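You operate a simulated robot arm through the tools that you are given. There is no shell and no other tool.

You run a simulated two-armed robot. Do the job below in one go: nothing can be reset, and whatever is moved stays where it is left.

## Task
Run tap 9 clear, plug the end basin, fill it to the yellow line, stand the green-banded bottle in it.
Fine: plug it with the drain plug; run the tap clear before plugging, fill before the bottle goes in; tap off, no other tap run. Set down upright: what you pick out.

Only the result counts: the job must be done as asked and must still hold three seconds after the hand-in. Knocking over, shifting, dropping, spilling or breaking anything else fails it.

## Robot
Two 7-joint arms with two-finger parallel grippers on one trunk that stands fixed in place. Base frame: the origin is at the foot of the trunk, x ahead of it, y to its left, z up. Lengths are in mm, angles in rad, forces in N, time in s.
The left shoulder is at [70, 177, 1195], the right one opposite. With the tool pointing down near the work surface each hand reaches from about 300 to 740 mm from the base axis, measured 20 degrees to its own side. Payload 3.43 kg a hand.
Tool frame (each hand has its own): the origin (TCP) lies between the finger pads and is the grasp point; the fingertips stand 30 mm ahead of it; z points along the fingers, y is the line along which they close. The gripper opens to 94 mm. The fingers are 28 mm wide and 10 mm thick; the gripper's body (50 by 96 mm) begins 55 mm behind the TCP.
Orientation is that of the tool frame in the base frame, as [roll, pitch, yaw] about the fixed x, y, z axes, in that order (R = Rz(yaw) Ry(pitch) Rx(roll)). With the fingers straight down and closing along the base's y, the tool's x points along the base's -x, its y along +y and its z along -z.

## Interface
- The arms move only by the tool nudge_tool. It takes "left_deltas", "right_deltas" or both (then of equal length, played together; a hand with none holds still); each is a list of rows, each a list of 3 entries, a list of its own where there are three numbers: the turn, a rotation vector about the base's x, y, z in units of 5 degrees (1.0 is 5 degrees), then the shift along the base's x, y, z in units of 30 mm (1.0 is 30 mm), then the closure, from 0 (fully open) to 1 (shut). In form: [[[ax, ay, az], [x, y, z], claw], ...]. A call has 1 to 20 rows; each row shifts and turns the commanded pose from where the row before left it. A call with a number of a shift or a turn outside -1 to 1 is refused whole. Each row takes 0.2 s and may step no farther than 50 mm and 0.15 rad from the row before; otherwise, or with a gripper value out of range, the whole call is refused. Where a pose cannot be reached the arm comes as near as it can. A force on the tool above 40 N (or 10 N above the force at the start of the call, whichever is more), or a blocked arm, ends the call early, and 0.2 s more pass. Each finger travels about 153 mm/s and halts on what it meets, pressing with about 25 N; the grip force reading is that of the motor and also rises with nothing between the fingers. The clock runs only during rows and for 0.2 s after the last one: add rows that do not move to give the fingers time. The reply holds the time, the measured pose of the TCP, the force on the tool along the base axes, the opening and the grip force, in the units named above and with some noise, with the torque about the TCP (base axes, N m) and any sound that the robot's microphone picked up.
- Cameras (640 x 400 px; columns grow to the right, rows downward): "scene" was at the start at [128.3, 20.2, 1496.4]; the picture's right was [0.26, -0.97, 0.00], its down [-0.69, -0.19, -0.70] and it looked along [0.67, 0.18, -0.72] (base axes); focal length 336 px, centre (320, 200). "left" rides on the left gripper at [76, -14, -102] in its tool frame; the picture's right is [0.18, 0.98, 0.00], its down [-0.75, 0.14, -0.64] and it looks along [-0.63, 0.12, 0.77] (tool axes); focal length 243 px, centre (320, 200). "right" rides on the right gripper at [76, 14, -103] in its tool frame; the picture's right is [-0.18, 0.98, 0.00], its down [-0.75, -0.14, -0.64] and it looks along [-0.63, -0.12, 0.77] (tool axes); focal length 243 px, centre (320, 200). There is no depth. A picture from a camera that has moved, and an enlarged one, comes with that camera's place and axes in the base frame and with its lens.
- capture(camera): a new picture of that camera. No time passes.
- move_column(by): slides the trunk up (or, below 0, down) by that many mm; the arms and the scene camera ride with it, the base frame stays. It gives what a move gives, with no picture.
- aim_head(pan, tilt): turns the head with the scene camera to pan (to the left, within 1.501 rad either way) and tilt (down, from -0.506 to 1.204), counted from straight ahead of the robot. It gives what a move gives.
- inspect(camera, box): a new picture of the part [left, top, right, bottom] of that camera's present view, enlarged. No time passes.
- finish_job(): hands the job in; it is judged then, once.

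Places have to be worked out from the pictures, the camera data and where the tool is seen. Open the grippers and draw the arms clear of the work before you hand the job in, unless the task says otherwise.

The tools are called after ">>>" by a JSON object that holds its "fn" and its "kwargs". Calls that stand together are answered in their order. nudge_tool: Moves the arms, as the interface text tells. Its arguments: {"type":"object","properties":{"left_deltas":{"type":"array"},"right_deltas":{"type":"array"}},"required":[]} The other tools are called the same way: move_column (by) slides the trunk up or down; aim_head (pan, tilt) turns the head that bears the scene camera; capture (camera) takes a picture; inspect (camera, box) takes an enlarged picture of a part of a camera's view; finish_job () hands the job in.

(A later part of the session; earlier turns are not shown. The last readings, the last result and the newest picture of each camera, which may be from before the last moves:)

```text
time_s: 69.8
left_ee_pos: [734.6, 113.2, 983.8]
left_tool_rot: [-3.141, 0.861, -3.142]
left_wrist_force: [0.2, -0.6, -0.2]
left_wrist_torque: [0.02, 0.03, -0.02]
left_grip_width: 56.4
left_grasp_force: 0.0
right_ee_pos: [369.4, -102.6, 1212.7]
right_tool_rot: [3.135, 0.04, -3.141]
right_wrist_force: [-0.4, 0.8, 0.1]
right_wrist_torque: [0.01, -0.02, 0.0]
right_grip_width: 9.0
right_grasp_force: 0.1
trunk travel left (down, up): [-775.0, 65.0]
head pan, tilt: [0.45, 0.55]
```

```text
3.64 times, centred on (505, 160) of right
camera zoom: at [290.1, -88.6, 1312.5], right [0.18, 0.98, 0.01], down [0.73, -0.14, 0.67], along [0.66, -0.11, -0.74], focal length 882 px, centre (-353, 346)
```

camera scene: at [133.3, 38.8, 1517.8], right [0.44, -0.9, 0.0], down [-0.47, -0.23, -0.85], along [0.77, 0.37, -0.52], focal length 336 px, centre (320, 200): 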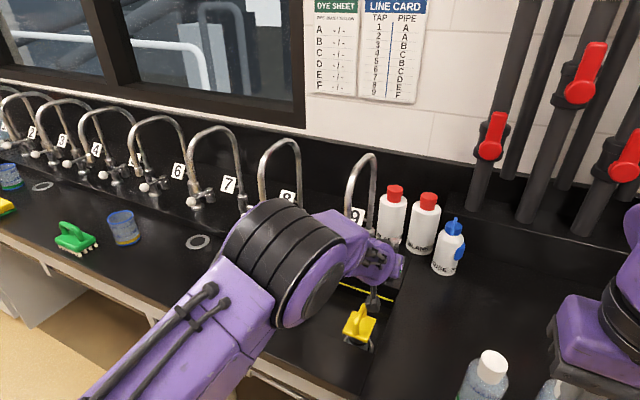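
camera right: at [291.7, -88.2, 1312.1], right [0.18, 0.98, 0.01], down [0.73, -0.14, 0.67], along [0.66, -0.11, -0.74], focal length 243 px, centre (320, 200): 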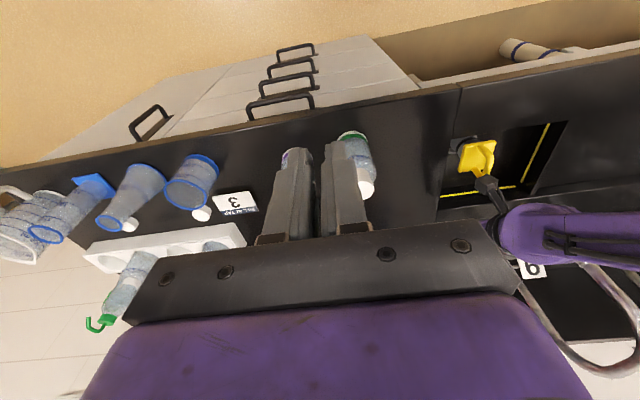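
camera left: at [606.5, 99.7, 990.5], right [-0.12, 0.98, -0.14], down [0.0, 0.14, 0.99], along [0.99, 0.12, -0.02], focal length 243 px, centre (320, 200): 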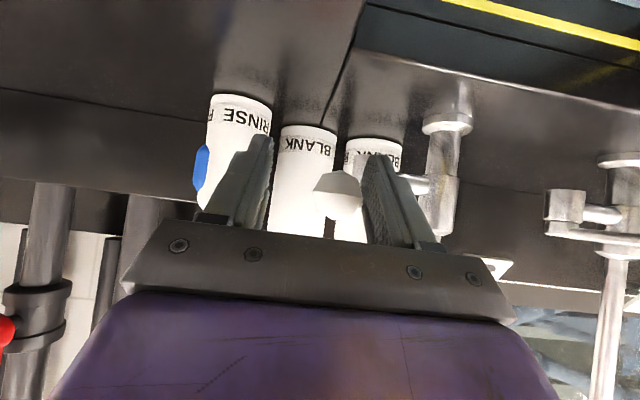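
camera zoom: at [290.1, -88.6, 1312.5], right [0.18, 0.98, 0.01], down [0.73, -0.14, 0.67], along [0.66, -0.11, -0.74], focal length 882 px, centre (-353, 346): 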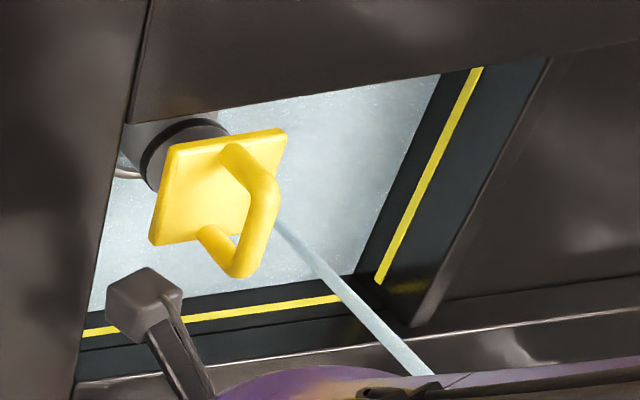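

The level climbs steadily at roughly 5 px per 4 s, with about 28 px to the line. I'll hold two more spells of 4 s, zooming in on the left wall.

>>> {"fn": "nudge_tool", "kwargs": {"left_deltas": [[[0, 0, 0], [0, 0, 0], 0.4], [[0, 0, 0], [0, 0, 0], 0.4], [[0, 0, 0], [0, 0, 0], 0.4], [[0, 0, 0], [0, 0, 0], 0.4], [[0, 0, 0], [0, 0, 0], 0.4], [[0, 0, 0], [0, 0, 0], 0.4], [[0, 0, 0], [0, 0, 0], 0.4], [[0, 0, 0], [0, 0, 0], 0.4], [[0, 0, 0], [0, 0, 0], 0.4], [[0, 0, 0], [0, 0, 0], 0.4], [[0, 0, 0], [0, 0, 0], 0.4], [[0, 0, 0], [0, 0, 0], 0.4], [[0, 0, 0], [0, 0, 0], 0.4], [[0, 0, 0], [0, 0, 0], 0.4], [[0, 0, 0], [0, 0, 0], 0.4], [[0, 0, 0], [0, 0, 0], 0.4], [[0, 0, 0], [0, 0, 0], 0.4], [[0, 0, 0], [0, 0, 0], 0.4], [[0, 0, 0], [0, 0, 0], 0.4], [[0, 0, 0], [0, 0, 0], 0.4]]}}

>>> {"fn": "inspect", "kwargs": {"camera": "right", "box": [490, 115, 570, 190]}}

>>> {"fn": "nudge_tool", "kwargs": {"left_deltas": [[[0, 0, 0], [0, 0, 0], 0.4], [[0, 0, 0], [0, 0, 0], 0.4], [[0, 0, 0], [0, 0, 0], 0.4], [[0, 0, 0], [0, 0, 0], 0.4], [[0, 0, 0], [0, 0, 0], 0.4], [[0, 0, 0], [0, 0, 0], 0.4], [[0, 0, 0], [0, 0, 0], 0.4], [[0, 0, 0], [0, 0, 0], 0.4], [[0, 0, 0], [0, 0, 0], 0.4], [[0, 0, 0], [0, 0, 0], 0.4], [[0, 0, 0], [0, 0, 0], 0.4], [[0, 0, 0], [0, 0, 0], 0.4], [[0, 0, 0], [0, 0, 0], 0.4], [[0, 0, 0], [0, 0, 0], 0.4], [[0, 0, 0], [0, 0, 0], 0.4], [[0, 0, 0], [0, 0, 0], 0.4], [[0, 0, 0], [0, 0, 0], 0.4], [[0, 0, 0], [0, 0, 0], 0.4], [[0, 0, 0], [0, 0, 0], 0.4], [[0, 0, 0], [0, 0, 0], 0.4]]}}

>>> {"fn": "inspect", "kwargs": {"camera": "right", "box": [490, 115, 570, 190]}}

```text
time_s: 74.0
left_ee_pos: [734.6, 112.9, 982.8]
left_tool_rot: [-3.139, 0.864, -3.141]
left_wrist_force: [-0.4, 0.5, 0.3]
left_wrist_torque: [-0.02, -0.01, 0.03]
left_grip_width: 56.4
left_grasp_force: 0.1
right_ee_pos: [367.5, -103.4, 1212.6]
right_tool_rot: [3.135, 0.039, -3.139]
right_wrist_force: [0.1, -0.5, 0.2]
right_wrist_torque: [0.01, 0.0, 0.01]
right_grip_width: 9.5
right_grasp_force: 0.0
trunk travel left (down, up): [-775.0, 65.0]
head pan, tilt: [0.45, 0.55]
```

```text
5.33 times, centred on (530, 152) of right
camera zoom: at [290.1, -88.6, 1312.5], right [0.18, 0.98, 0.01], down [0.73, -0.14, 0.67], along [0.66, -0.11, -0.74], focal length 1294 px, centre (-800, 453)
```

zoom: 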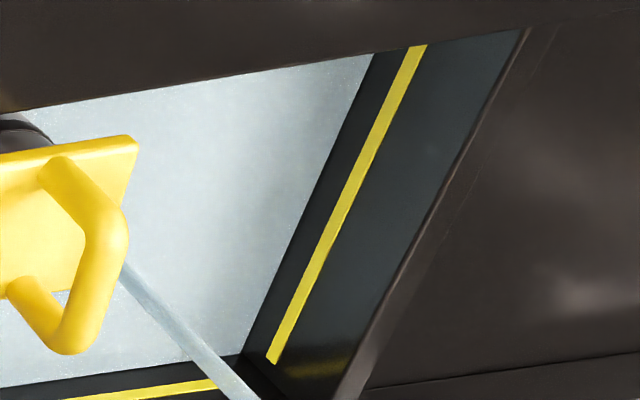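

```text
time_s: 78.2
left_ee_pos: [733.3, 111.7, 982.9]
left_tool_rot: [-3.139, 0.861, -3.141]
left_wrist_force: [0.3, 0.1, 0.8]
left_wrist_torque: [-0.03, -0.02, 0.02]
left_grip_width: 56.7
left_grasp_force: 0.1
right_ee_pos: [369.6, -102.2, 1211.7]
right_tool_rot: [3.134, 0.04, -3.14]
right_wrist_force: [1.1, 0.5, 1.0]
right_wrist_torque: [0.01, 0.01, 0.03]
right_grip_width: 9.5
right_grasp_force: 0.0
trunk travel left (down, up): [-775.0, 65.0]
head pan, tilt: [0.45, 0.55]
```

```text
5.33 times, centred on (530, 152) of right
camera zoom: at [290.1, -88.6, 1312.5], right [0.18, 0.98, 0.01], down [0.73, -0.14, 0.67], along [0.66, -0.11, -0.74], focal length 1294 px, centre (-800, 453)
```

zoom: 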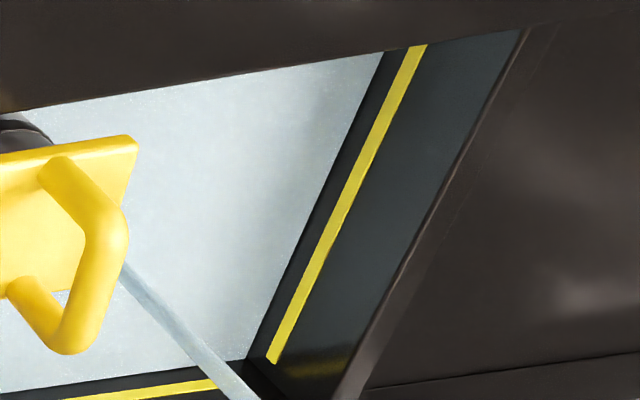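

The water edge moves 2.6 px/s in this zoom, with 20 px to the lower edge of the line and 30 px to its middle. I'll hold another 6 s and look again.

>>> {"fn": "nudge_tool", "kwargs": {"left_deltas": [[[0, 0, 0], [0, 0, 0], 0.4], [[0, 0, 0], [0, 0, 0], 0.4], [[0, 0, 0], [0, 0, 0], 0.4], [[0, 0, 0], [0, 0, 0], 0.4], [[0, 0, 0], [0, 0, 0], 0.4], [[0, 0, 0], [0, 0, 0], 0.4], [[0, 0, 0], [0, 0, 0], 0.4], [[0, 0, 0], [0, 0, 0], 0.4], [[0, 0, 0], [0, 0, 0], 0.4], [[0, 0, 0], [0, 0, 0], 0.4], [[0, 0, 0], [0, 0, 0], 0.4], [[0, 0, 0], [0, 0, 0], 0.4], [[0, 0, 0], [0, 0, 0], 0.4], [[0, 0, 0], [0, 0, 0], 0.4], [[0, 0, 0], [0, 0, 0], 0.4], [[0, 0, 0], [0, 0, 0], 0.4], [[0, 0, 0], [0, 0, 0], 0.4], [[0, 0, 0], [0, 0, 0], 0.4], [[0, 0, 0], [0, 0, 0], 0.4], [[0, 0, 0], [0, 0, 0], 0.4]]}}

>>> {"fn": "inspect", "kwargs": {"camera": "right", "box": [490, 115, 570, 190]}}

>>> {"fn": "nudge_tool", "kwargs": {"left_deltas": [[[0, 0, 0], [0, 0, 0], 0.4], [[0, 0, 0], [0, 0, 0], 0.4], [[0, 0, 0], [0, 0, 0], 0.4], [[0, 0, 0], [0, 0, 0], 0.4], [[0, 0, 0], [0, 0, 0], 0.4], [[0, 0, 0], [0, 0, 0], 0.4], [[0, 0, 0], [0, 0, 0], 0.4]]}}

>>> {"fn": "inspect", "kwargs": {"camera": "right", "box": [490, 115, 570, 190]}}

>>> {"fn": "capture", "kwargs": {"camera": "left"}}

```text
time_s: 82.4
left_ee_pos: [733.3, 113.3, 983.7]
left_tool_rot: [3.142, 0.863, 3.141]
left_wrist_force: [0.6, 0.3, -0.3]
left_wrist_torque: [0.03, -0.01, -0.01]
left_grip_width: 56.3
left_grasp_force: 0.0
right_ee_pos: [369.7, -102.2, 1211.8]
right_tool_rot: [3.134, 0.039, -3.139]
right_wrist_force: [0.0, 0.8, -0.5]
right_wrist_torque: [-0.02, 0.0, -0.05]
right_grip_width: 9.4
right_grasp_force: 0.0
trunk travel left (down, up): [-775.0, 65.0]
head pan, tilt: [0.45, 0.55]
```

```text
5.33 times, centred on (530, 152) of right
camera zoom: at [290.1, -88.6, 1312.5], right [0.18, 0.98, 0.01], down [0.73, -0.14, 0.67], along [0.66, -0.11, -0.74], focal length 1294 px, centre (-800, 453)
```

zoom: 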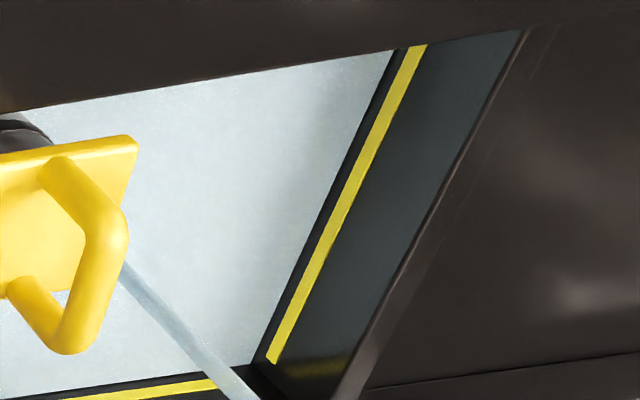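

```text
time_s: 84.0
left_ee_pos: [734.8, 113.7, 983.0]
left_tool_rot: [-3.14, 0.863, -3.141]
left_wrist_force: [0.6, -0.5, 0.9]
left_wrist_torque: [0.03, 0.02, 0.01]
left_grip_width: 56.6
left_grasp_force: 0.0
right_ee_pos: [368.8, -102.5, 1211.4]
right_tool_rot: [3.134, 0.04, -3.139]
right_wrist_force: [-0.2, -0.3, 0.1]
right_wrist_torque: [-0.01, -0.01, 0.02]
right_grip_width: 9.1
right_grasp_force: 0.1
trunk travel left (down, up): [-775.0, 65.0]
head pan, tilt: [0.45, 0.55]
```

```text
5.33 times, centred on (530, 152) of right
camera zoom: at [290.1, -88.6, 1312.5], right [0.18, 0.98, 0.01], down [0.73, -0.14, 0.67], along [0.66, -0.11, -0.74], focal length 1294 px, centre (-800, 453)
```

zoom: 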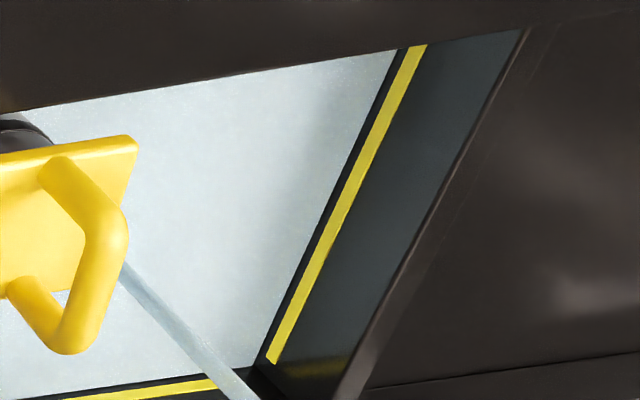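

```text
taken
camera left: at [606.5, 99.7, 990.5], right [-0.12, 0.98, -0.14], down [0.0, 0.14, 0.99], along [0.99, 0.12, -0.02], focal length 243 px, centre (320, 200)
```

left: 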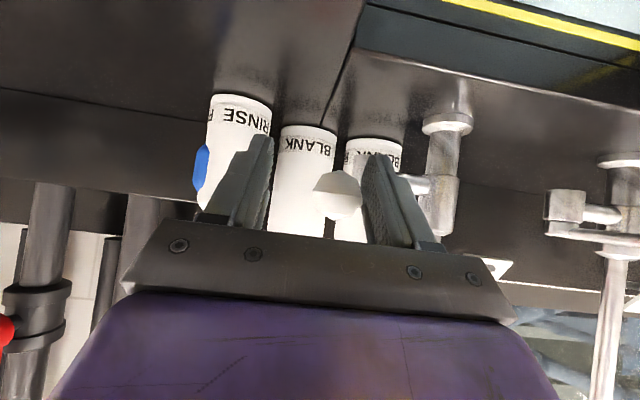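

The edge stands at about 398, with the line spanning 407–424. I'll wait 3.4 s more and then prepare to close.

>>> {"fn": "nudge_tool", "kwargs": {"left_deltas": [[[0, 0, 0], [0, 0, 0], 0.4], [[0, 0, 0], [0, 0, 0], 0.4], [[0, 0, 0], [0, 0, 0], 0.4], [[0, 0, 0], [0, 0, 0], 0.4], [[0, 0, 0], [0, 0, 0], 0.4], [[0, 0, 0], [0, 0, 0], 0.4], [[0, 0, 0], [0, 0, 0], 0.4], [[0, 0, 0], [0, 0, 0], 0.4], [[0, 0, 0], [0, 0, 0], 0.4], [[0, 0, 0], [0, 0, 0], 0.4], [[0, 0, 0], [0, 0, 0], 0.4], [[0, 0, 0], [0, 0, 0], 0.4], [[0, 0, 0], [0, 0, 0], 0.4], [[0, 0, 0], [0, 0, 0], 0.4], [[0, 0, 0], [0, 0, 0], 0.4], [[0, 0, 0], [0, 0, 0], 0.4]]}}

>>> {"fn": "inspect", "kwargs": {"camera": "right", "box": [490, 115, 570, 190]}}

>>> {"fn": "inspect", "kwargs": {"camera": "right", "box": [520, 118, 550, 148]}}

```text
time_s: 87.4
left_ee_pos: [733.4, 113.4, 983.2]
left_tool_rot: [-3.141, 0.863, -3.141]
left_wrist_force: [0.0, 0.0, -0.1]
left_wrist_torque: [0.04, -0.02, 0.02]
left_grip_width: 56.5
left_grasp_force: 0.0
right_ee_pos: [369.2, -103.5, 1211.5]
right_tool_rot: [3.135, 0.04, -3.14]
right_wrist_force: [-0.2, -0.3, -0.2]
right_wrist_torque: [-0.03, 0.0, -0.02]
right_grip_width: 9.4
right_grasp_force: 0.1
trunk travel left (down, up): [-775.0, 65.0]
head pan, tilt: [0.45, 0.55]
```

```text
5.33 times, centred on (530, 152) of right
camera zoom: at [290.1, -88.6, 1312.5], right [0.18, 0.98, 0.01], down [0.73, -0.14, 0.67], along [0.66, -0.11, -0.74], focal length 1294 px, centre (-800, 453)
```

zoom: 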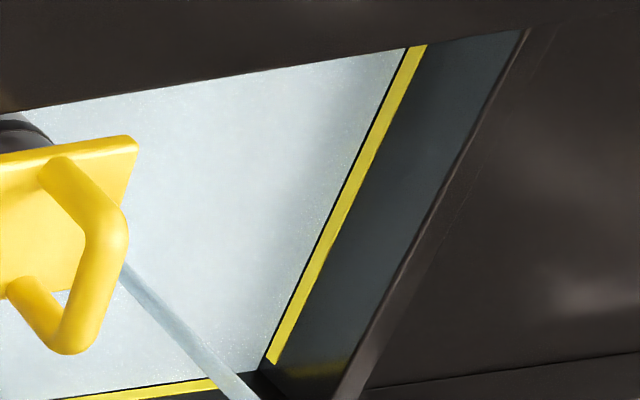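

```text
13.33 times, centred on (535, 133) of right
camera zoom: at [290.1, -88.6, 1312.5], right [0.18, 0.98, 0.01], down [0.73, -0.14, 0.67], along [0.66, -0.11, -0.74], focal length 3235 px, centre (-2547, 1093)
```

zoom: 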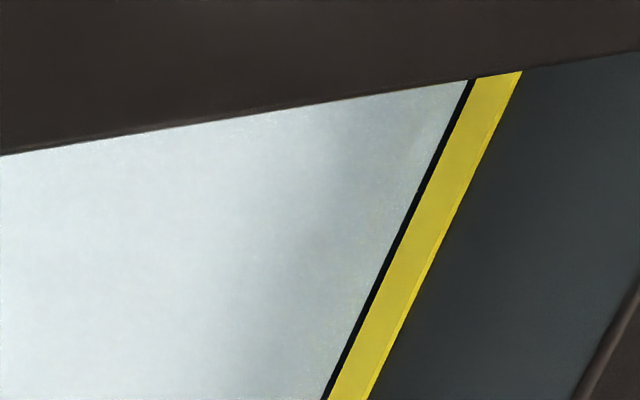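

The surface is just below the line's lower edge (8 px of gap, line about 45 px thick at this zoom). I'll wait 2 s more to calibrate the last bit.

>>> {"fn": "nudge_tool", "kwargs": {"left_deltas": [[[0, 0, 0], [0, 0, 0], 0.4], [[0, 0, 0], [0, 0, 0], 0.4], [[0, 0, 0], [0, 0, 0], 0.4], [[0, 0, 0], [0, 0, 0], 0.4], [[0, 0, 0], [0, 0, 0], 0.4], [[0, 0, 0], [0, 0, 0], 0.4], [[0, 0, 0], [0, 0, 0], 0.4], [[0, 0, 0], [0, 0, 0], 0.4], [[0, 0, 0], [0, 0, 0], 0.4]]}}

>>> {"fn": "inspect", "kwargs": {"camera": "right", "box": [520, 118, 550, 148]}}

```text
time_s: 89.4
left_ee_pos: [734.2, 112.8, 984.0]
left_tool_rot: [-3.14, 0.861, 3.14]
left_wrist_force: [-1.2, 0.6, 0.1]
left_wrist_torque: [0.03, 0.02, -0.02]
left_grip_width: 56.4
left_grasp_force: 0.1
right_ee_pos: [369.1, -102.9, 1211.8]
right_tool_rot: [3.135, 0.042, -3.14]
right_wrist_force: [0.0, -0.4, 0.2]
right_wrist_torque: [0.03, -0.03, -0.02]
right_grip_width: 9.3
right_grasp_force: 0.0
trunk travel left (down, up): [-775.0, 65.0]
head pan, tilt: [0.45, 0.55]
```

```text
13.33 times, centred on (535, 133) of right
camera zoom: at [290.1, -88.6, 1312.5], right [0.18, 0.98, 0.01], down [0.73, -0.14, 0.67], along [0.66, -0.11, -0.74], focal length 3235 px, centre (-2547, 1093)
```

zoom: 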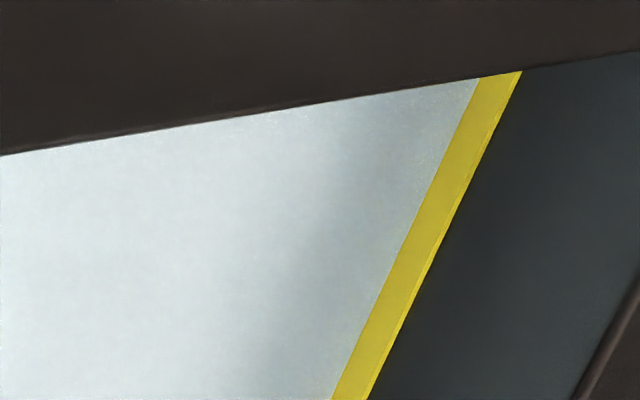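

The edge has moved onto the line's lower edge at 5.3 px/s, with about 19 px to the middle. I'll wait 2.2 s and then close the tap with both the finger push and the narrowing in one run.

>>> {"fn": "nudge_tool", "kwargs": {"left_deltas": [[[0, 0, 0], [0, 0, 0], 0.4], [[0, 0, 0], [0, 0, 0], 0.4], [[0, 0, 0], [0, 0, 0], 0.4], [[0, 0, 0], [0, 0, 0], 0.4], [[0, 0, 0], [0, 0, 0], 0.4], [[0, 0, 0], [0, 0, 0], 0.4], [[0, 0, 0], [0, 0, 0], 0.4], [[0, 0, 0], [0, 0, 0], 0.4], [[0, 0, 0], [0, 0, 0], 0.4], [[0, 0, 0], [0, 0, 0], 0.4], [[0, 0, 0], [0, 0, 0], 0.4], [[0, 0, 0], [0, 0.33, 0.03], 0.4], [[0, 0, 0], [0, 0.33, 0.03], 0.4], [[0, 0, 0], [0, 0.33, 0.03], 0.4], [[0, 0, 0], [0, 0.4, 0.03], 0.45], [[0, 0, 0], [0, 0.4, 0.03], 0.55], [[0, 0, 0], [0, 0, 0], 0.62], [[0, 0, 0], [0, 0.05, 0], 0.62]]}}

>>> {"fn": "inspect", "kwargs": {"camera": "right", "box": [520, 118, 550, 148]}}

>>> {"fn": "inspect", "kwargs": {"camera": "right", "box": [425, 105, 585, 215]}}

>>> {"fn": "capture", "kwargs": {"camera": "left"}}

```text
time_s: 93.2
left_ee_pos: [735.0, 167.2, 987.6]
left_tool_rot: [-3.141, 0.872, 3.141]
left_wrist_force: [-0.3, -8.1, -2.8]
left_wrist_torque: [0.05, -0.09, -0.02]
left_grip_width: 40.7
left_grasp_force: 3.5
right_ee_pos: [369.5, -102.5, 1212.1]
right_tool_rot: [3.132, 0.041, -3.141]
right_wrist_force: [0.5, 0.2, 0.1]
right_wrist_torque: [-0.02, -0.04, 0.0]
right_grip_width: 9.6
right_grasp_force: 0.1
trunk travel left (down, up): [-775.0, 65.0]
head pan, tilt: [0.45, 0.55]
```

```text
13.33 times, centred on (535, 133) of right
camera zoom: at [290.4, -89.9, 1312.3], right [0.18, 0.98, 0.02], down [0.73, -0.15, 0.67], along [0.66, -0.11, -0.74], focal length 3235 px, centre (-2547, 1093)
```

zoom: 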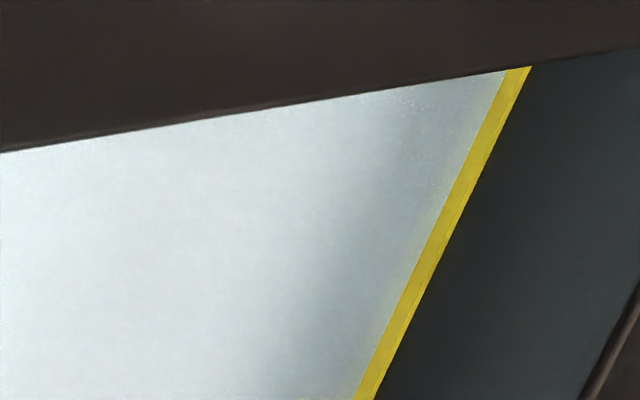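

```text
3.64 times, centred on (505, 160) of right
camera zoom: at [290.4, -89.9, 1312.3], right [0.18, 0.98, 0.02], down [0.73, -0.15, 0.67], along [0.66, -0.11, -0.74], focal length 882 px, centre (-353, 346)
```

zoom: 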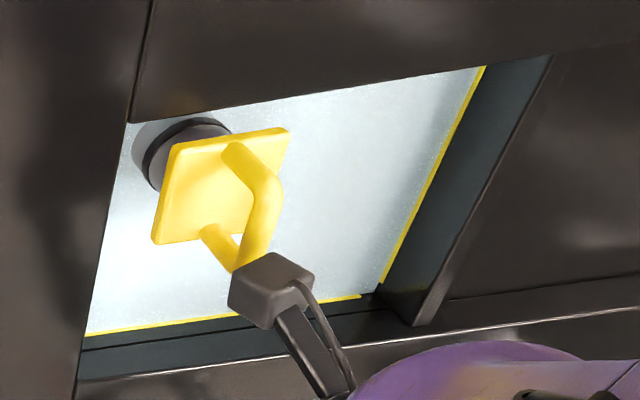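

```text
taken
camera left: at [606.9, 153.7, 993.2], right [-0.12, 0.98, -0.14], down [-0.01, 0.14, 0.99], along [0.99, 0.12, -0.01], focal length 243 px, centre (320, 200)
```

left: 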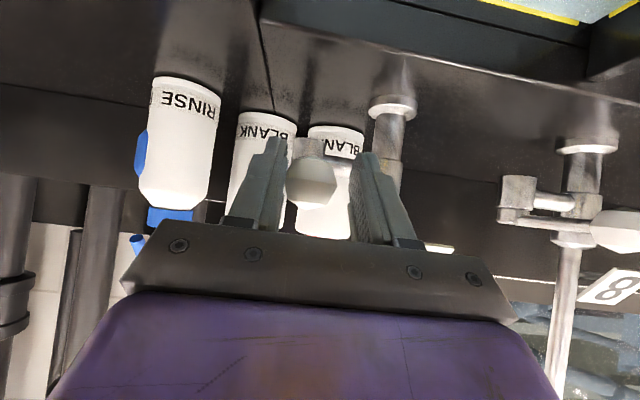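

The stream has stopped, the lever is firm at its stop (8 N), and the surface sits within the yellow line near its middle. I'll relax the fingers and back the left hand out along its axis.

>>> {"fn": "nudge_tool", "kwargs": {"left_deltas": [[[0, 0, 0], [0, -0.1, 0], 0.5], [[0, 0, 0], [0, -0.05, 0], 0.4], [[0, 0, 0], [0, 0, 0], 0.4], [[0, 0, 0], [-0.77, 0, 0.64], 0.4], [[0, 0, 0], [-0.77, 0, 0.64], 0.4], [[0, 0, 0], [-0.77, 0, 0.64], 0.4], [[0, 0, 0], [-0.77, 0, 0.64], 0.4], [[0, 0, 0], [-0.77, 0, 0.64], 0.4], [[0, 0, 0], [-0.77, 0, 0.64], 0.4], [[0, 0, 0], [-0.77, 0, 0.64], 0.4]]}}

>>> {"fn": "inspect", "kwargs": {"camera": "right", "box": [425, 105, 585, 215]}}

>>> {"fn": "capture", "kwargs": {"camera": "left"}}

>>> {"fn": "capture", "kwargs": {"camera": "scene"}}

```text
time_s: 95.4
left_ee_pos: [571.9, 164.7, 1122.7]
left_tool_rot: [-3.142, 0.875, 3.14]
left_wrist_force: [-0.1, 0.0, 0.7]
left_wrist_torque: [0.01, 0.02, -0.01]
left_grip_width: 56.5
left_grasp_force: 0.1
right_ee_pos: [367.9, -102.9, 1212.8]
right_tool_rot: [3.135, 0.042, -3.14]
right_wrist_force: [0.2, 0.4, 0.2]
right_wrist_torque: [-0.03, -0.02, 0.04]
right_grip_width: 9.2
right_grasp_force: 0.1
trunk travel left (down, up): [-775.0, 65.0]
head pan, tilt: [0.45, 0.55]
```

```text
3.64 times, centred on (505, 160) of right
camera zoom: at [288.0, -88.4, 1313.0], right [0.18, 0.98, 0.01], down [0.73, -0.14, 0.67], along [0.66, -0.11, -0.74], focal length 882 px, centre (-353, 346)
```

zoom: 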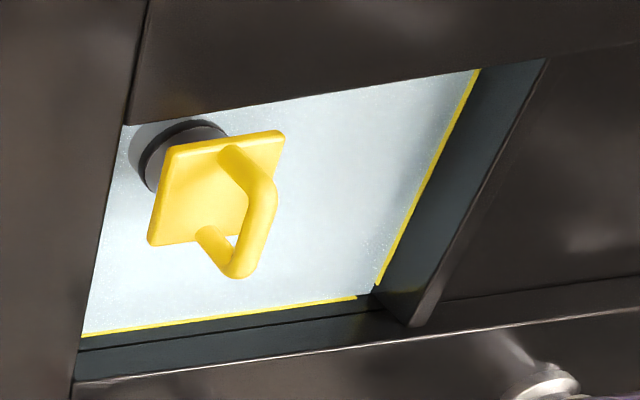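

```text
taken
camera left: at [442.9, 150.7, 1128.5], right [-0.12, 0.98, -0.14], down [-0.01, 0.14, 0.99], along [0.99, 0.12, -0.01], focal length 243 px, centre (320, 200)
```

left: 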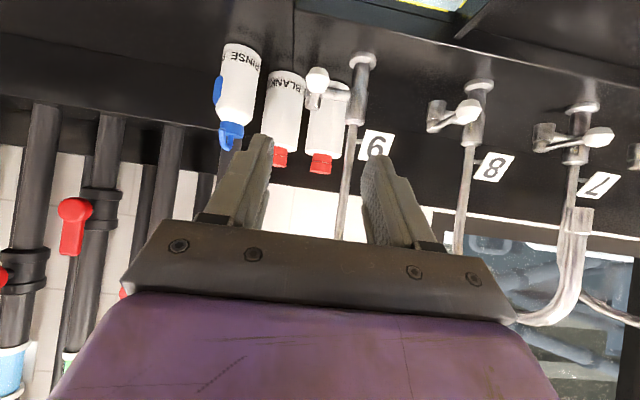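

```text
taken
camera scene: at [129.0, 38.5, 1518.2], right [0.44, -0.9, 0.0], down [-0.47, -0.23, -0.85], along [0.77, 0.37, -0.52], focal length 336 px, centre (320, 200)
```

scene: 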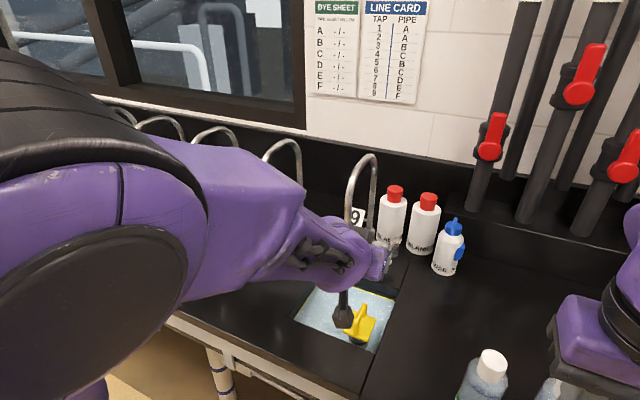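

The level holds on the line and the lever matches the other closed taps. I'll clear the right hand off to the right, then turn the left hand down and take it above the green-banded bottle.

>>> {"fn": "nudge_tool", "kwargs": {"right_deltas": [[[0, 0, 0], [-0.07, -0.95, 0.1], 0.9], [[0, 0, 0], [-0.07, -0.95, 0.1], 0.9], [[0, 0, 0], [-0.07, -0.95, 0.1], 0.9], [[0, 0, 0], [-0.07, -0.95, 0.1], 0.9], [[0, 0, 0], [-0.07, -0.9, 0], 0.9]]}}

>>> {"fn": "capture", "kwargs": {"camera": "scene"}}

>>> {"fn": "nudge_tool", "kwargs": {"left_deltas": [[[0, 1, 0], [-0.173, -0.763, 0.1], 0.3], [[0, 1, 0], [-0.173, -0.763, 0.1], 0.2], [[0, 1, 0], [-0.173, -0.763, 0.1], 0.2], [[0, 1, 0], [-0.173, -0.763, 0.1], 0.2], [[0, 1, 0], [-0.173, -0.763, 0], 0.2], [[0, 1, 0], [-0.173, -0.763, 0], 0.2], [[0, 1, 0], [-0.173, -0.763, 0], 0.2], [[0, 1, 0], [-0.173, -0.763, 0], 0.2], [[0, 1, 0], [-0.173, -0.763, 0], 0.2], [[0, 1, 0], [-0.173, -0.763, 0], 0.2]]}}

>>> {"fn": "capture", "kwargs": {"camera": "left"}}

>>> {"fn": "capture", "kwargs": {"camera": "scene"}}

```text
time_s: 96.6
left_ee_pos: [573.2, 163.3, 1120.5]
left_tool_rot: [3.14, 0.874, 3.14]
left_wrist_force: [-0.5, 0.1, 0.0]
left_wrist_torque: [0.01, 0.02, 0.01]
left_grip_width: 56.5
left_grasp_force: 0.1
right_ee_pos: [357.9, -245.0, 1224.9]
right_tool_rot: [3.132, 0.04, -3.14]
right_wrist_force: [0.3, -0.6, 0.3]
right_wrist_torque: [0.01, 0.03, 0.01]
right_grip_width: 9.5
right_grasp_force: 0.1
trunk travel left (down, up): [-775.0, 65.0]
head pan, tilt: [0.45, 0.55]
```

```text
taken
camera scene: at [130.4, 36.4, 1518.2], right [0.44, -0.9, 0.0], down [-0.47, -0.23, -0.85], along [0.77, 0.37, -0.52], focal length 336 px, centre (320, 200)
```

scene: 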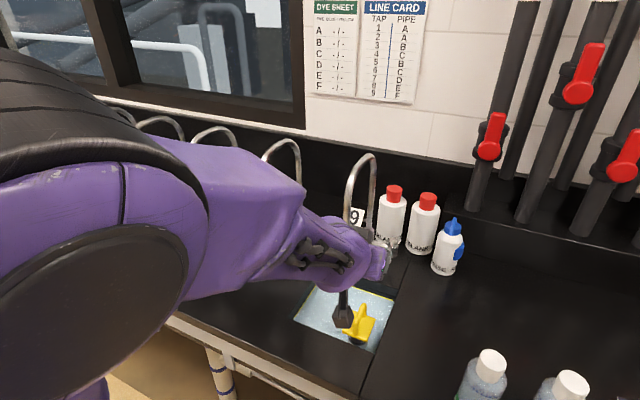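

```text
time_s: 99.0
left_ee_pos: [538.5, -40.2, 1163.7]
left_tool_rot: [-3.061, 0.007, -3.084]
left_wrist_force: [0.9, -0.7, 0.2]
left_wrist_torque: [0.0, 0.01, 0.0]
left_grip_width: 75.2
left_grasp_force: 0.0
right_ee_pos: [357.8, -244.0, 1224.9]
right_tool_rot: [3.135, 0.04, -3.14]
right_wrist_force: [-0.4, -0.5, 0.1]
right_wrist_torque: [0.0, -0.02, -0.05]
right_grip_width: 9.3
right_grasp_force: 0.1
trunk travel left (down, up): [-775.0, 65.0]
head pan, tilt: [0.45, 0.55]
stopped in row 10 (left hand): the arm was blocked; the commanded pose is now the measured one
```

```text
taken
camera left: at [461.7, -51.3, 1264.7], right [-0.24, 0.97, -0.08], down [0.74, 0.24, 0.63], along [0.63, 0.09, -0.77], focal length 243 px, centre (320, 200)
```

left: 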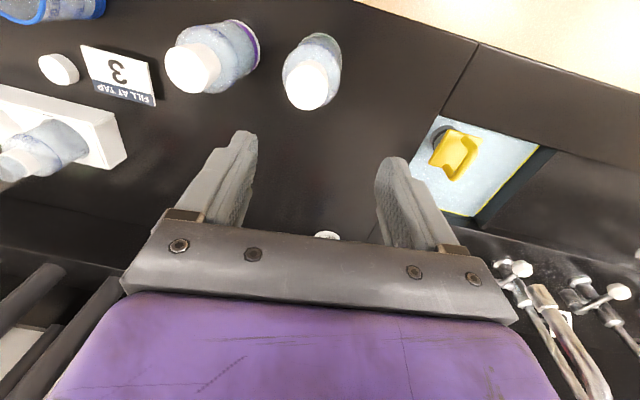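

```text
taken
camera scene: at [130.6, 37.9, 1518.1], right [0.44, -0.9, 0.0], down [-0.47, -0.23, -0.85], along [0.77, 0.37, -0.52], focal length 336 px, centre (320, 200)
```

scene: 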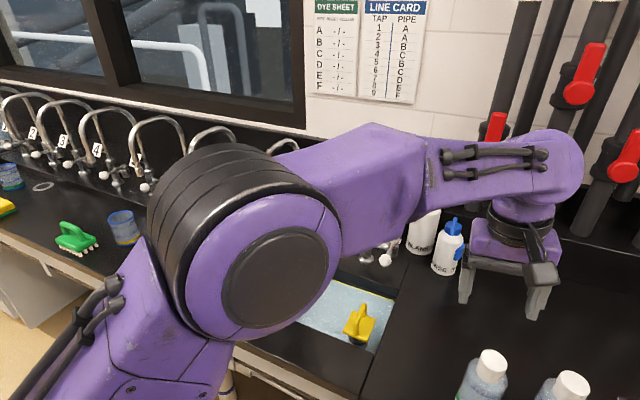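

The left arm reported a block at (538, −40, 1164) with its roll a little off. Before going on I'll check from the right wrist and the scene what it met and that nothing was disturbed.

>>> {"fn": "capture", "kwargs": {"camera": "right"}}

>>> {"fn": "inspect", "kwargs": {"camera": "scene", "box": [320, 90, 620, 300]}}

>>> {"fn": "inspect", "kwargs": {"camera": "left", "box": [400, 100, 640, 400]}}

```text
taken
camera right: at [278.3, -230.2, 1325.5], right [0.18, 0.98, 0.01], down [0.73, -0.14, 0.67], along [0.66, -0.11, -0.74], focal length 243 px, centre (320, 200)
```

right: 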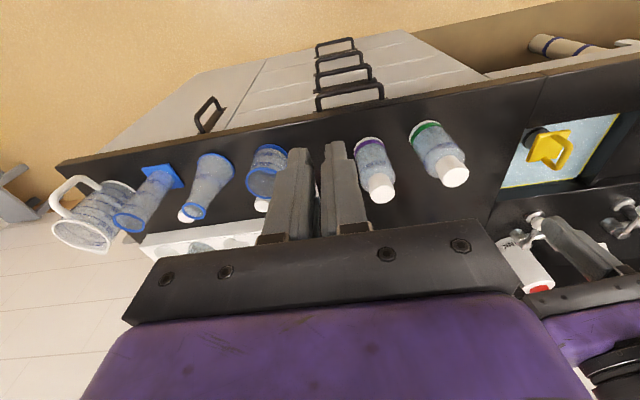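

```text
1.90 times, centred on (470, 195) of scene
camera zoom: at [130.6, 37.9, 1518.1], right [0.44, -0.9, 0.0], down [-0.47, -0.23, -0.85], along [0.77, 0.37, -0.52], focal length 640 px, centre (34, 210)
```

zoom: 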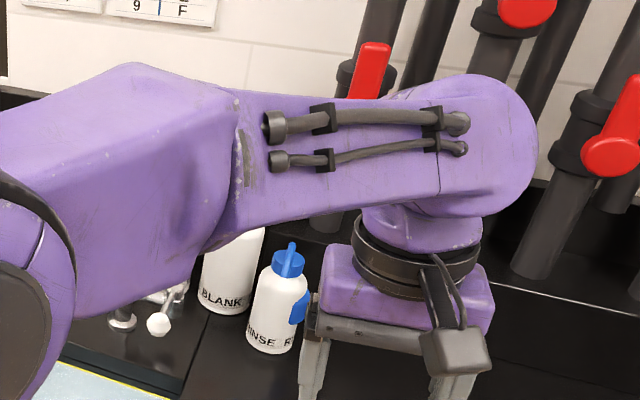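

```text
1.33 times, centred on (520, 250) of left
camera zoom: at [461.7, -51.3, 1264.7], right [-0.24, 0.97, -0.08], down [0.74, 0.24, 0.63], along [0.63, 0.09, -0.77], focal length 324 px, centre (53, 133)
```

zoom: 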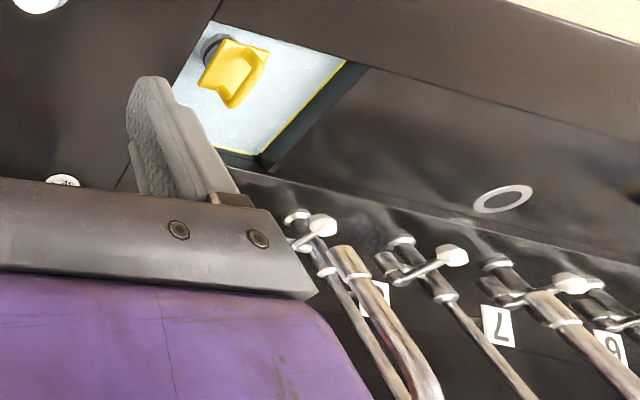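

Nothing seems disturbed: all bottles stand and no link is near a tap, so it looks like a joint limit during the swing. I'll correct the small orientation error and move on slowly towards the bottle.

>>> {"fn": "nudge_tool", "kwargs": {"left_deltas": [[[0.46, 0, -0.33], [-0.1, -0.1, 0], 0.2], [[0.46, 0, -0.33], [-0.1, -0.1, 0], 0.2], [[0, 0, 0], [-0.1, -0.2, 0], 0.2], [[0, 0, 0], [-0.1, -0.2, 0], 0.2]]}}

>>> {"fn": "capture", "kwargs": {"camera": "left"}}

>>> {"fn": "capture", "kwargs": {"camera": "scene"}}

```text
time_s: 100.2
left_ee_pos: [540.5, -40.6, 1178.2]
left_tool_rot: [-3.088, 0.006, -3.099]
left_wrist_force: [-0.1, -0.1, -0.2]
left_wrist_torque: [-0.01, -0.02, -0.02]
left_grip_width: 75.5
left_grasp_force: 0.1
right_ee_pos: [357.6, -244.0, 1224.7]
right_tool_rot: [3.134, 0.039, -3.14]
right_wrist_force: [1.3, -0.1, -0.8]
right_wrist_torque: [0.0, -0.01, 0.0]
right_grip_width: 9.4
right_grasp_force: 0.1
trunk travel left (down, up): [-775.0, 65.0]
head pan, tilt: [0.45, 0.55]
stopped in row 4 (left hand): the arm was blocked; the commanded pose is now the measured one
```

```text
taken
camera left: at [463.0, -51.6, 1279.3], right [-0.23, 0.97, -0.05], down [0.74, 0.21, 0.64], along [0.63, 0.1, -0.77], focal length 243 px, centre (320, 200)
```

left: 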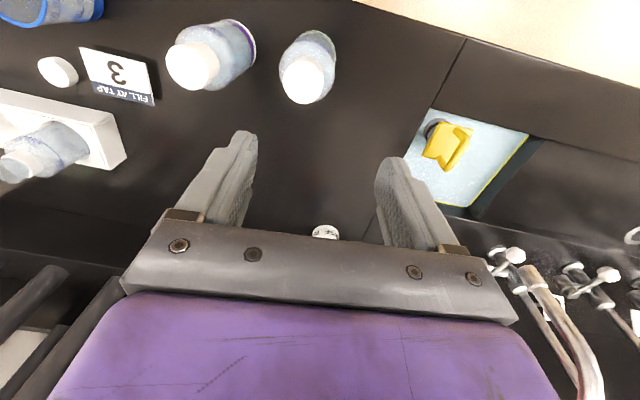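

```text
taken
camera scene: at [131.2, 38.4, 1518.0], right [0.44, -0.9, 0.0], down [-0.47, -0.23, -0.85], along [0.77, 0.37, -0.52], focal length 336 px, centre (320, 200)
```

scene: 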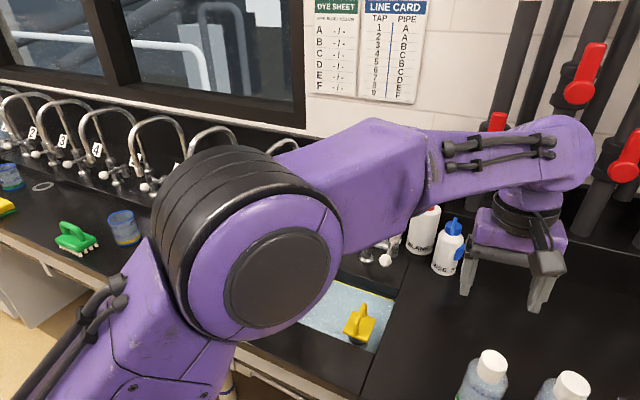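

It blocked again when moving further across, so a wrist joint seems to be at its limit. The bottle is round, so I'll turn the hand about the vertical to a more natural yaw and see whether that frees the arm.

>>> {"fn": "nudge_tool", "kwargs": {"left_deltas": [[[0, 0, -1], [0, 0, 0], 0.2], [[0, 0, -1], [0, 0, 0], 0.2], [[0, 0, -1], [0, 0, 0], 0.2]]}}

>>> {"fn": "capture", "kwargs": {"camera": "scene"}}

```text
time_s: 101.0
left_ee_pos: [539.0, -41.9, 1176.0]
left_tool_rot: [-3.094, 0.003, 2.917]
left_wrist_force: [-0.5, 0.2, -0.2]
left_wrist_torque: [-0.05, 0.0, 0.0]
left_grip_width: 75.4
left_grasp_force: 0.1
right_ee_pos: [358.4, -245.1, 1224.9]
right_tool_rot: [3.135, 0.041, -3.14]
right_wrist_force: [-0.3, -0.1, -0.1]
right_wrist_torque: [-0.02, -0.01, -0.01]
right_grip_width: 9.6
right_grasp_force: 0.0
trunk travel left (down, up): [-775.0, 65.0]
head pan, tilt: [0.45, 0.55]
```

```text
taken
camera scene: at [131.6, 38.5, 1518.0], right [0.44, -0.9, 0.0], down [-0.47, -0.23, -0.85], along [0.77, 0.37, -0.52], focal length 336 px, centre (320, 200)
```

scene: 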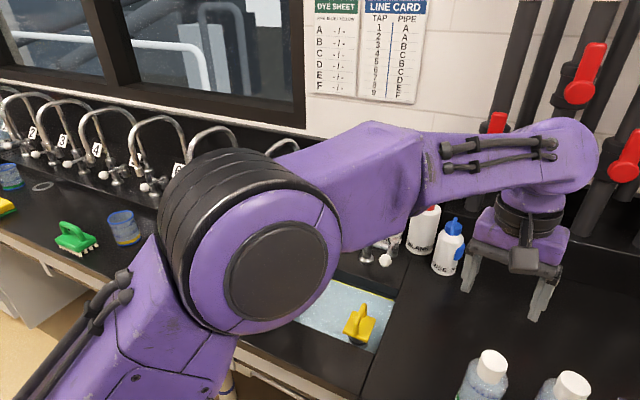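

The yaw turned freely. I'll try moving towards the bottle again in small steps.

>>> {"fn": "nudge_tool", "kwargs": {"left_deltas": [[[0.25, 0, -1], [0, -0.2, 0], 0.2], [[0.25, 0, -1], [0, -0.2, 0], 0.2], [[0, 0, 0], [-0.2, -0.2, -0.2], 0.2], [[0, 0, 0], [-0.2, -0.2, -0.2], 0.2]]}}

>>> {"fn": "capture", "kwargs": {"camera": "scene"}}

```text
time_s: 102.0
left_ee_pos: [535.0, -54.2, 1163.9]
left_tool_rot: [-3.111, -0.014, 2.767]
left_wrist_force: [-1.5, 0.9, -0.3]
left_wrist_torque: [0.02, 0.0, 0.03]
left_grip_width: 75.0
left_grasp_force: 0.1
right_ee_pos: [358.2, -244.9, 1225.7]
right_tool_rot: [3.135, 0.039, -3.139]
right_wrist_force: [-1.0, -0.5, 0.6]
right_wrist_torque: [0.02, 0.01, -0.02]
right_grip_width: 9.3
right_grasp_force: 0.1
trunk travel left (down, up): [-775.0, 65.0]
head pan, tilt: [0.45, 0.55]
```

```text
taken
camera scene: at [131.4, 38.0, 1518.0], right [0.44, -0.9, 0.0], down [-0.47, -0.23, -0.85], along [0.77, 0.37, -0.52], focal length 336 px, centre (320, 200)
```

scene: 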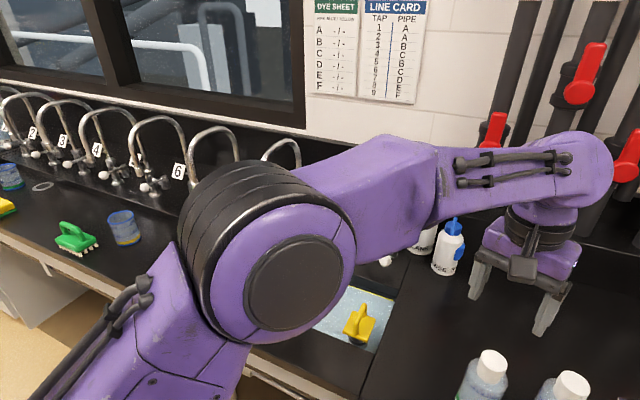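

The arm moves freely now. I'll look down at the bottle from here to measure it.

>>> {"fn": "capture", "kwargs": {"camera": "left"}}

>>> {"fn": "inspect", "kwargs": {"camera": "left", "box": [220, 20, 440, 160]}}

>>> {"fn": "capture", "kwargs": {"camera": "right"}}

```text
taken
camera left: at [459.6, -37.1, 1266.4], right [0.19, 0.98, -0.03], down [0.77, -0.13, 0.63], along [0.61, -0.14, -0.78], focal length 243 px, centre (320, 200)
```

left: 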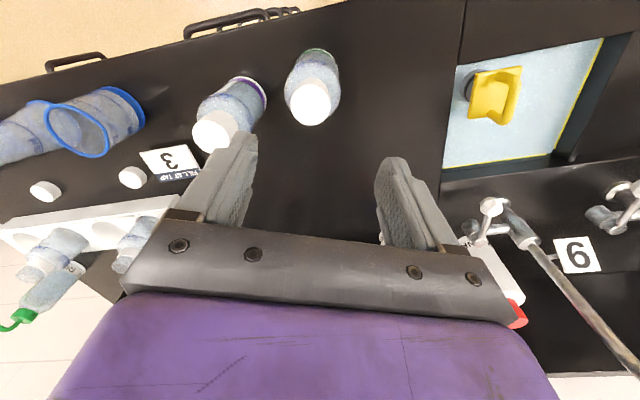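

```text
2.86 times, centred on (330, 90) of left
camera zoom: at [459.6, -37.1, 1266.4], right [0.19, 0.98, -0.03], down [0.77, -0.13, 0.63], along [0.61, -0.14, -0.78], focal length 693 px, centre (291, 514)
```

zoom: 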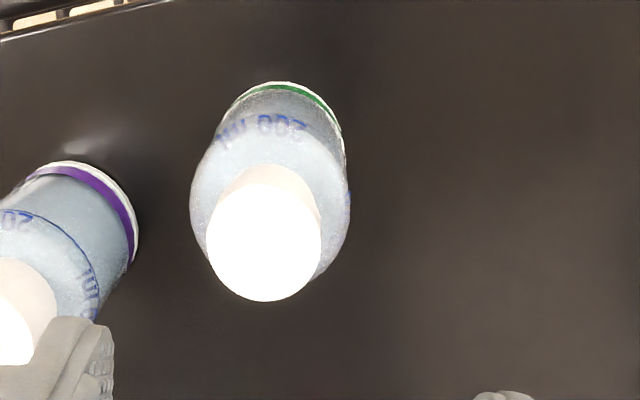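

```text
taken
camera right: at [279.1, -230.1, 1325.4], right [0.18, 0.98, 0.01], down [0.73, -0.14, 0.67], along [0.66, -0.11, -0.74], focal length 243 px, centre (320, 200)
```

right: 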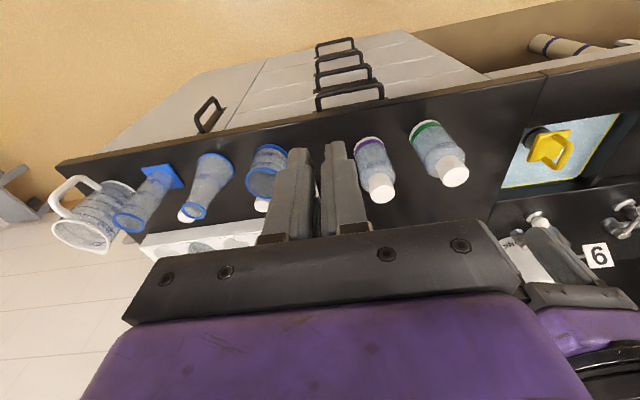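

The bottle axis works out at about (526, −65), with the cap top at roughly 1040. I'll straighten the tool, open fully, and come down to z≈1100 above it.

>>> {"fn": "nudge_tool", "kwargs": {"left_deltas": [[[0.09, -0.09, 0], [-0.094, -0.12, -0.7], 0], [[0.09, -0.09, 0], [-0.094, -0.12, -0.7], 0], [[0.09, -0.09, 0], [-0.094, -0.12, -0.7], 0], [[0, 0, 0], [0, 0, 0], 0]]}}

>>> {"fn": "capture", "kwargs": {"camera": "left"}}

>>> {"fn": "capture", "kwargs": {"camera": "right"}}

>>> {"fn": "capture", "kwargs": {"camera": "scene"}}

```text
time_s: 103.2
left_ee_pos: [539.9, -55.3, 1125.6]
left_tool_rot: [-3.094, 0.031, 2.806]
left_wrist_force: [-1.0, -1.0, -0.4]
left_wrist_torque: [0.01, 0.01, 0.01]
left_grip_width: 94.4
left_grasp_force: 0.0
right_ee_pos: [358.2, -243.1, 1224.2]
right_tool_rot: [3.134, 0.039, -3.141]
right_wrist_force: [-0.1, 0.4, 0.1]
right_wrist_torque: [0.02, 0.01, -0.01]
right_grip_width: 9.6
right_grasp_force: 0.0
trunk travel left (down, up): [-775.0, 65.0]
head pan, tilt: [0.45, 0.55]
stopped in row 4 (left hand): the arm was blocked; the commanded pose is now the measured one
```

```text
taken
camera left: at [460.3, -36.9, 1224.8], right [0.15, 0.99, -0.05], down [0.75, -0.08, 0.66], along [0.65, -0.14, -0.75], focal length 243 px, centre (320, 200)
```

left: 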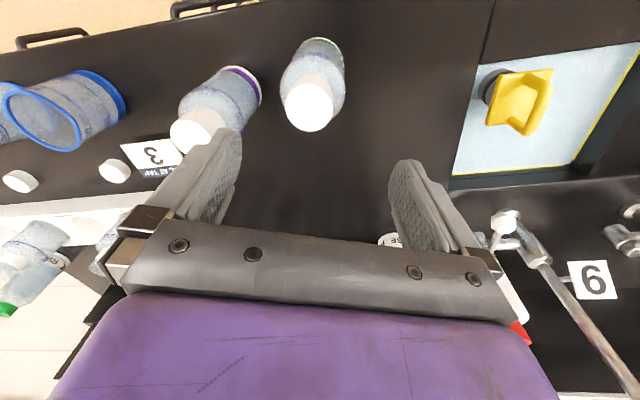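

```text
taken
camera right: at [279.0, -229.9, 1325.4], right [0.18, 0.98, 0.01], down [0.73, -0.14, 0.67], along [0.66, -0.11, -0.74], focal length 243 px, centre (320, 200)
```

right: 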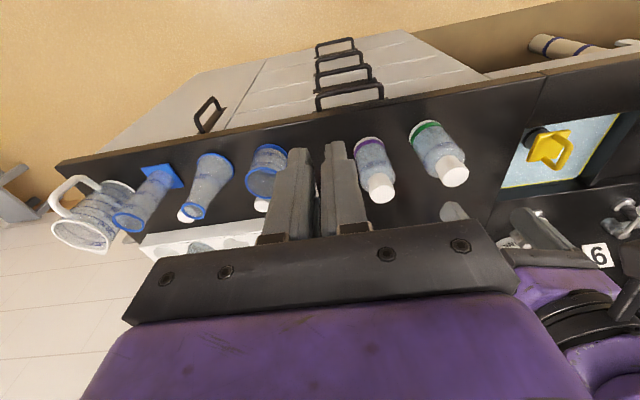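

```text
taken
camera scene: at [131.4, 38.3, 1518.0], right [0.44, -0.9, 0.0], down [-0.47, -0.23, -0.85], along [0.77, 0.37, -0.52], focal length 336 px, centre (320, 200)
```

scene: 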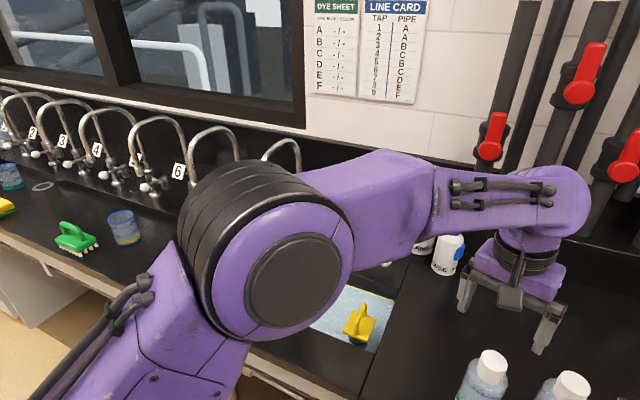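

The left arm is at a limit reaching this far across, so I'll share the job: the right hand will stand the bottle on the counter nearer the middle, and the left hand will take it from there into the basin. First I'll swing the left hand back to its own side.

>>> {"fn": "nudge_tool", "kwargs": {"left_deltas": [[[0.08, 0.02, 0.48], [0, 0.5, 0.4], 0], [[0.08, 0.02, 0.48], [-0.1, 0.8, 0.4], 0], [[0.08, 0.02, 0.48], [-0.3, 0.9, 0.3], 0], [[0.08, 0.02, 0.48], [-0.3, 0.9, 0.2], 0], [[0.08, 0.02, 0.48], [-0.3, 0.9, 0.2], 0], [[0.08, 0.02, 0.48], [-0.3, 0.9, 0], 0], [[0.08, 0.02, 0.48], [-0.3, 0.9, 0], 0], [[0.08, 0.02, 0.48], [-0.3, 0.9, 0], 0], [[0, 0, 0], [-0.2, 0.9, 0], 0], [[0, 0, 0], [-0.2, 0.9, 0], 0]]}}

>>> {"fn": "capture", "kwargs": {"camera": "scene"}}

>>> {"fn": "capture", "kwargs": {"camera": "left"}}

```text
time_s: 105.4
left_ee_pos: [467.5, 199.9, 1170.5]
left_tool_rot: [3.132, 0.008, 3.135]
left_wrist_force: [-0.2, -0.2, 0.2]
left_wrist_torque: [0.01, -0.03, -0.02]
left_grip_width: 94.0
left_grasp_force: 0.0
right_ee_pos: [357.4, -242.2, 1225.9]
right_tool_rot: [3.136, 0.04, -3.14]
right_wrist_force: [0.0, 0.1, 0.2]
right_wrist_torque: [0.03, 0.03, -0.03]
right_grip_width: 9.1
right_grasp_force: 0.0
trunk travel left (down, up): [-775.0, 65.0]
head pan, tilt: [0.45, 0.55]
```

```text
taken
camera scene: at [130.9, 39.8, 1518.0], right [0.44, -0.9, 0.0], down [-0.47, -0.23, -0.85], along [0.77, 0.37, -0.52], focal length 336 px, centre (320, 200)
```

scene: 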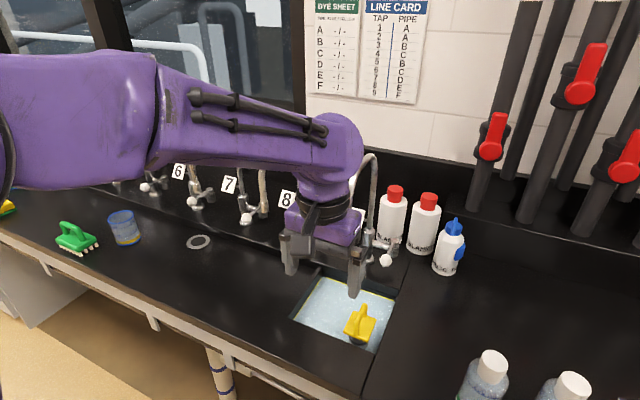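

```text
taken
camera left: at [390.4, 185.5, 1269.8], right [-0.18, 0.98, 0.01], down [0.75, 0.13, 0.65], along [0.64, 0.12, -0.76], focal length 243 px, centre (320, 200)
```

left: 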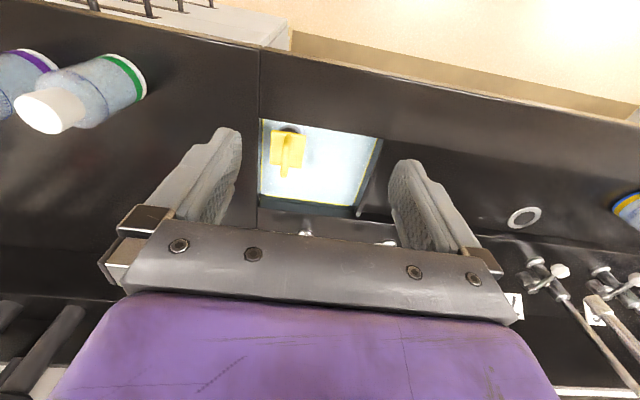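

The elbow has swung back out to the left in this pose. From here I'll try once more to bring the left hand across to the bottle.

>>> {"fn": "nudge_tool", "kwargs": {"left_deltas": [[[0, 0, 0], [0.2, -0.75, -0.1], 0], [[0, 0, 0], [0.2, -0.75, -0.1], 0], [[0, 0, 0], [0.2, -0.75, -0.1], 0], [[0, 0, 0], [0.2, -0.75, -0.1], 0], [[0, 0, 0], [0.2, -0.75, -0.1], 0], [[0, 0, 0], [0.2, -0.75, -0.1], 0], [[0, 0, 0], [0.2, -0.75, -0.1], 0], [[0, 0, 0], [0.2, -0.75, -0.1], 0], [[0, 0, 0], [0.1, -0.75, -0.1], 0]]}}

>>> {"fn": "capture", "kwargs": {"camera": "scene"}}

```text
time_s: 107.4
left_ee_pos: [522.2, -5.4, 1141.0]
left_tool_rot: [3.132, 0.008, 3.137]
left_wrist_force: [-0.5, 0.5, 0.1]
left_wrist_torque: [-0.03, 0.04, 0.02]
left_grip_width: 93.8
left_grasp_force: 0.1
right_ee_pos: [358.3, -245.5, 1224.5]
right_tool_rot: [3.133, 0.041, -3.139]
right_wrist_force: [0.3, -0.6, 1.1]
right_wrist_torque: [-0.03, 0.03, 0.02]
right_grip_width: 9.3
right_grasp_force: 0.0
trunk travel left (down, up): [-775.0, 65.0]
head pan, tilt: [0.45, 0.55]
```

```text
taken
camera scene: at [131.8, 36.9, 1518.0], right [0.44, -0.9, 0.0], down [-0.47, -0.23, -0.85], along [0.77, 0.37, -0.52], focal length 336 px, centre (320, 200)
```

scene: 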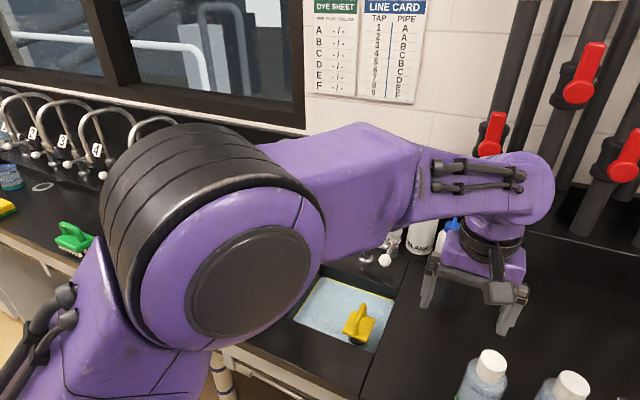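

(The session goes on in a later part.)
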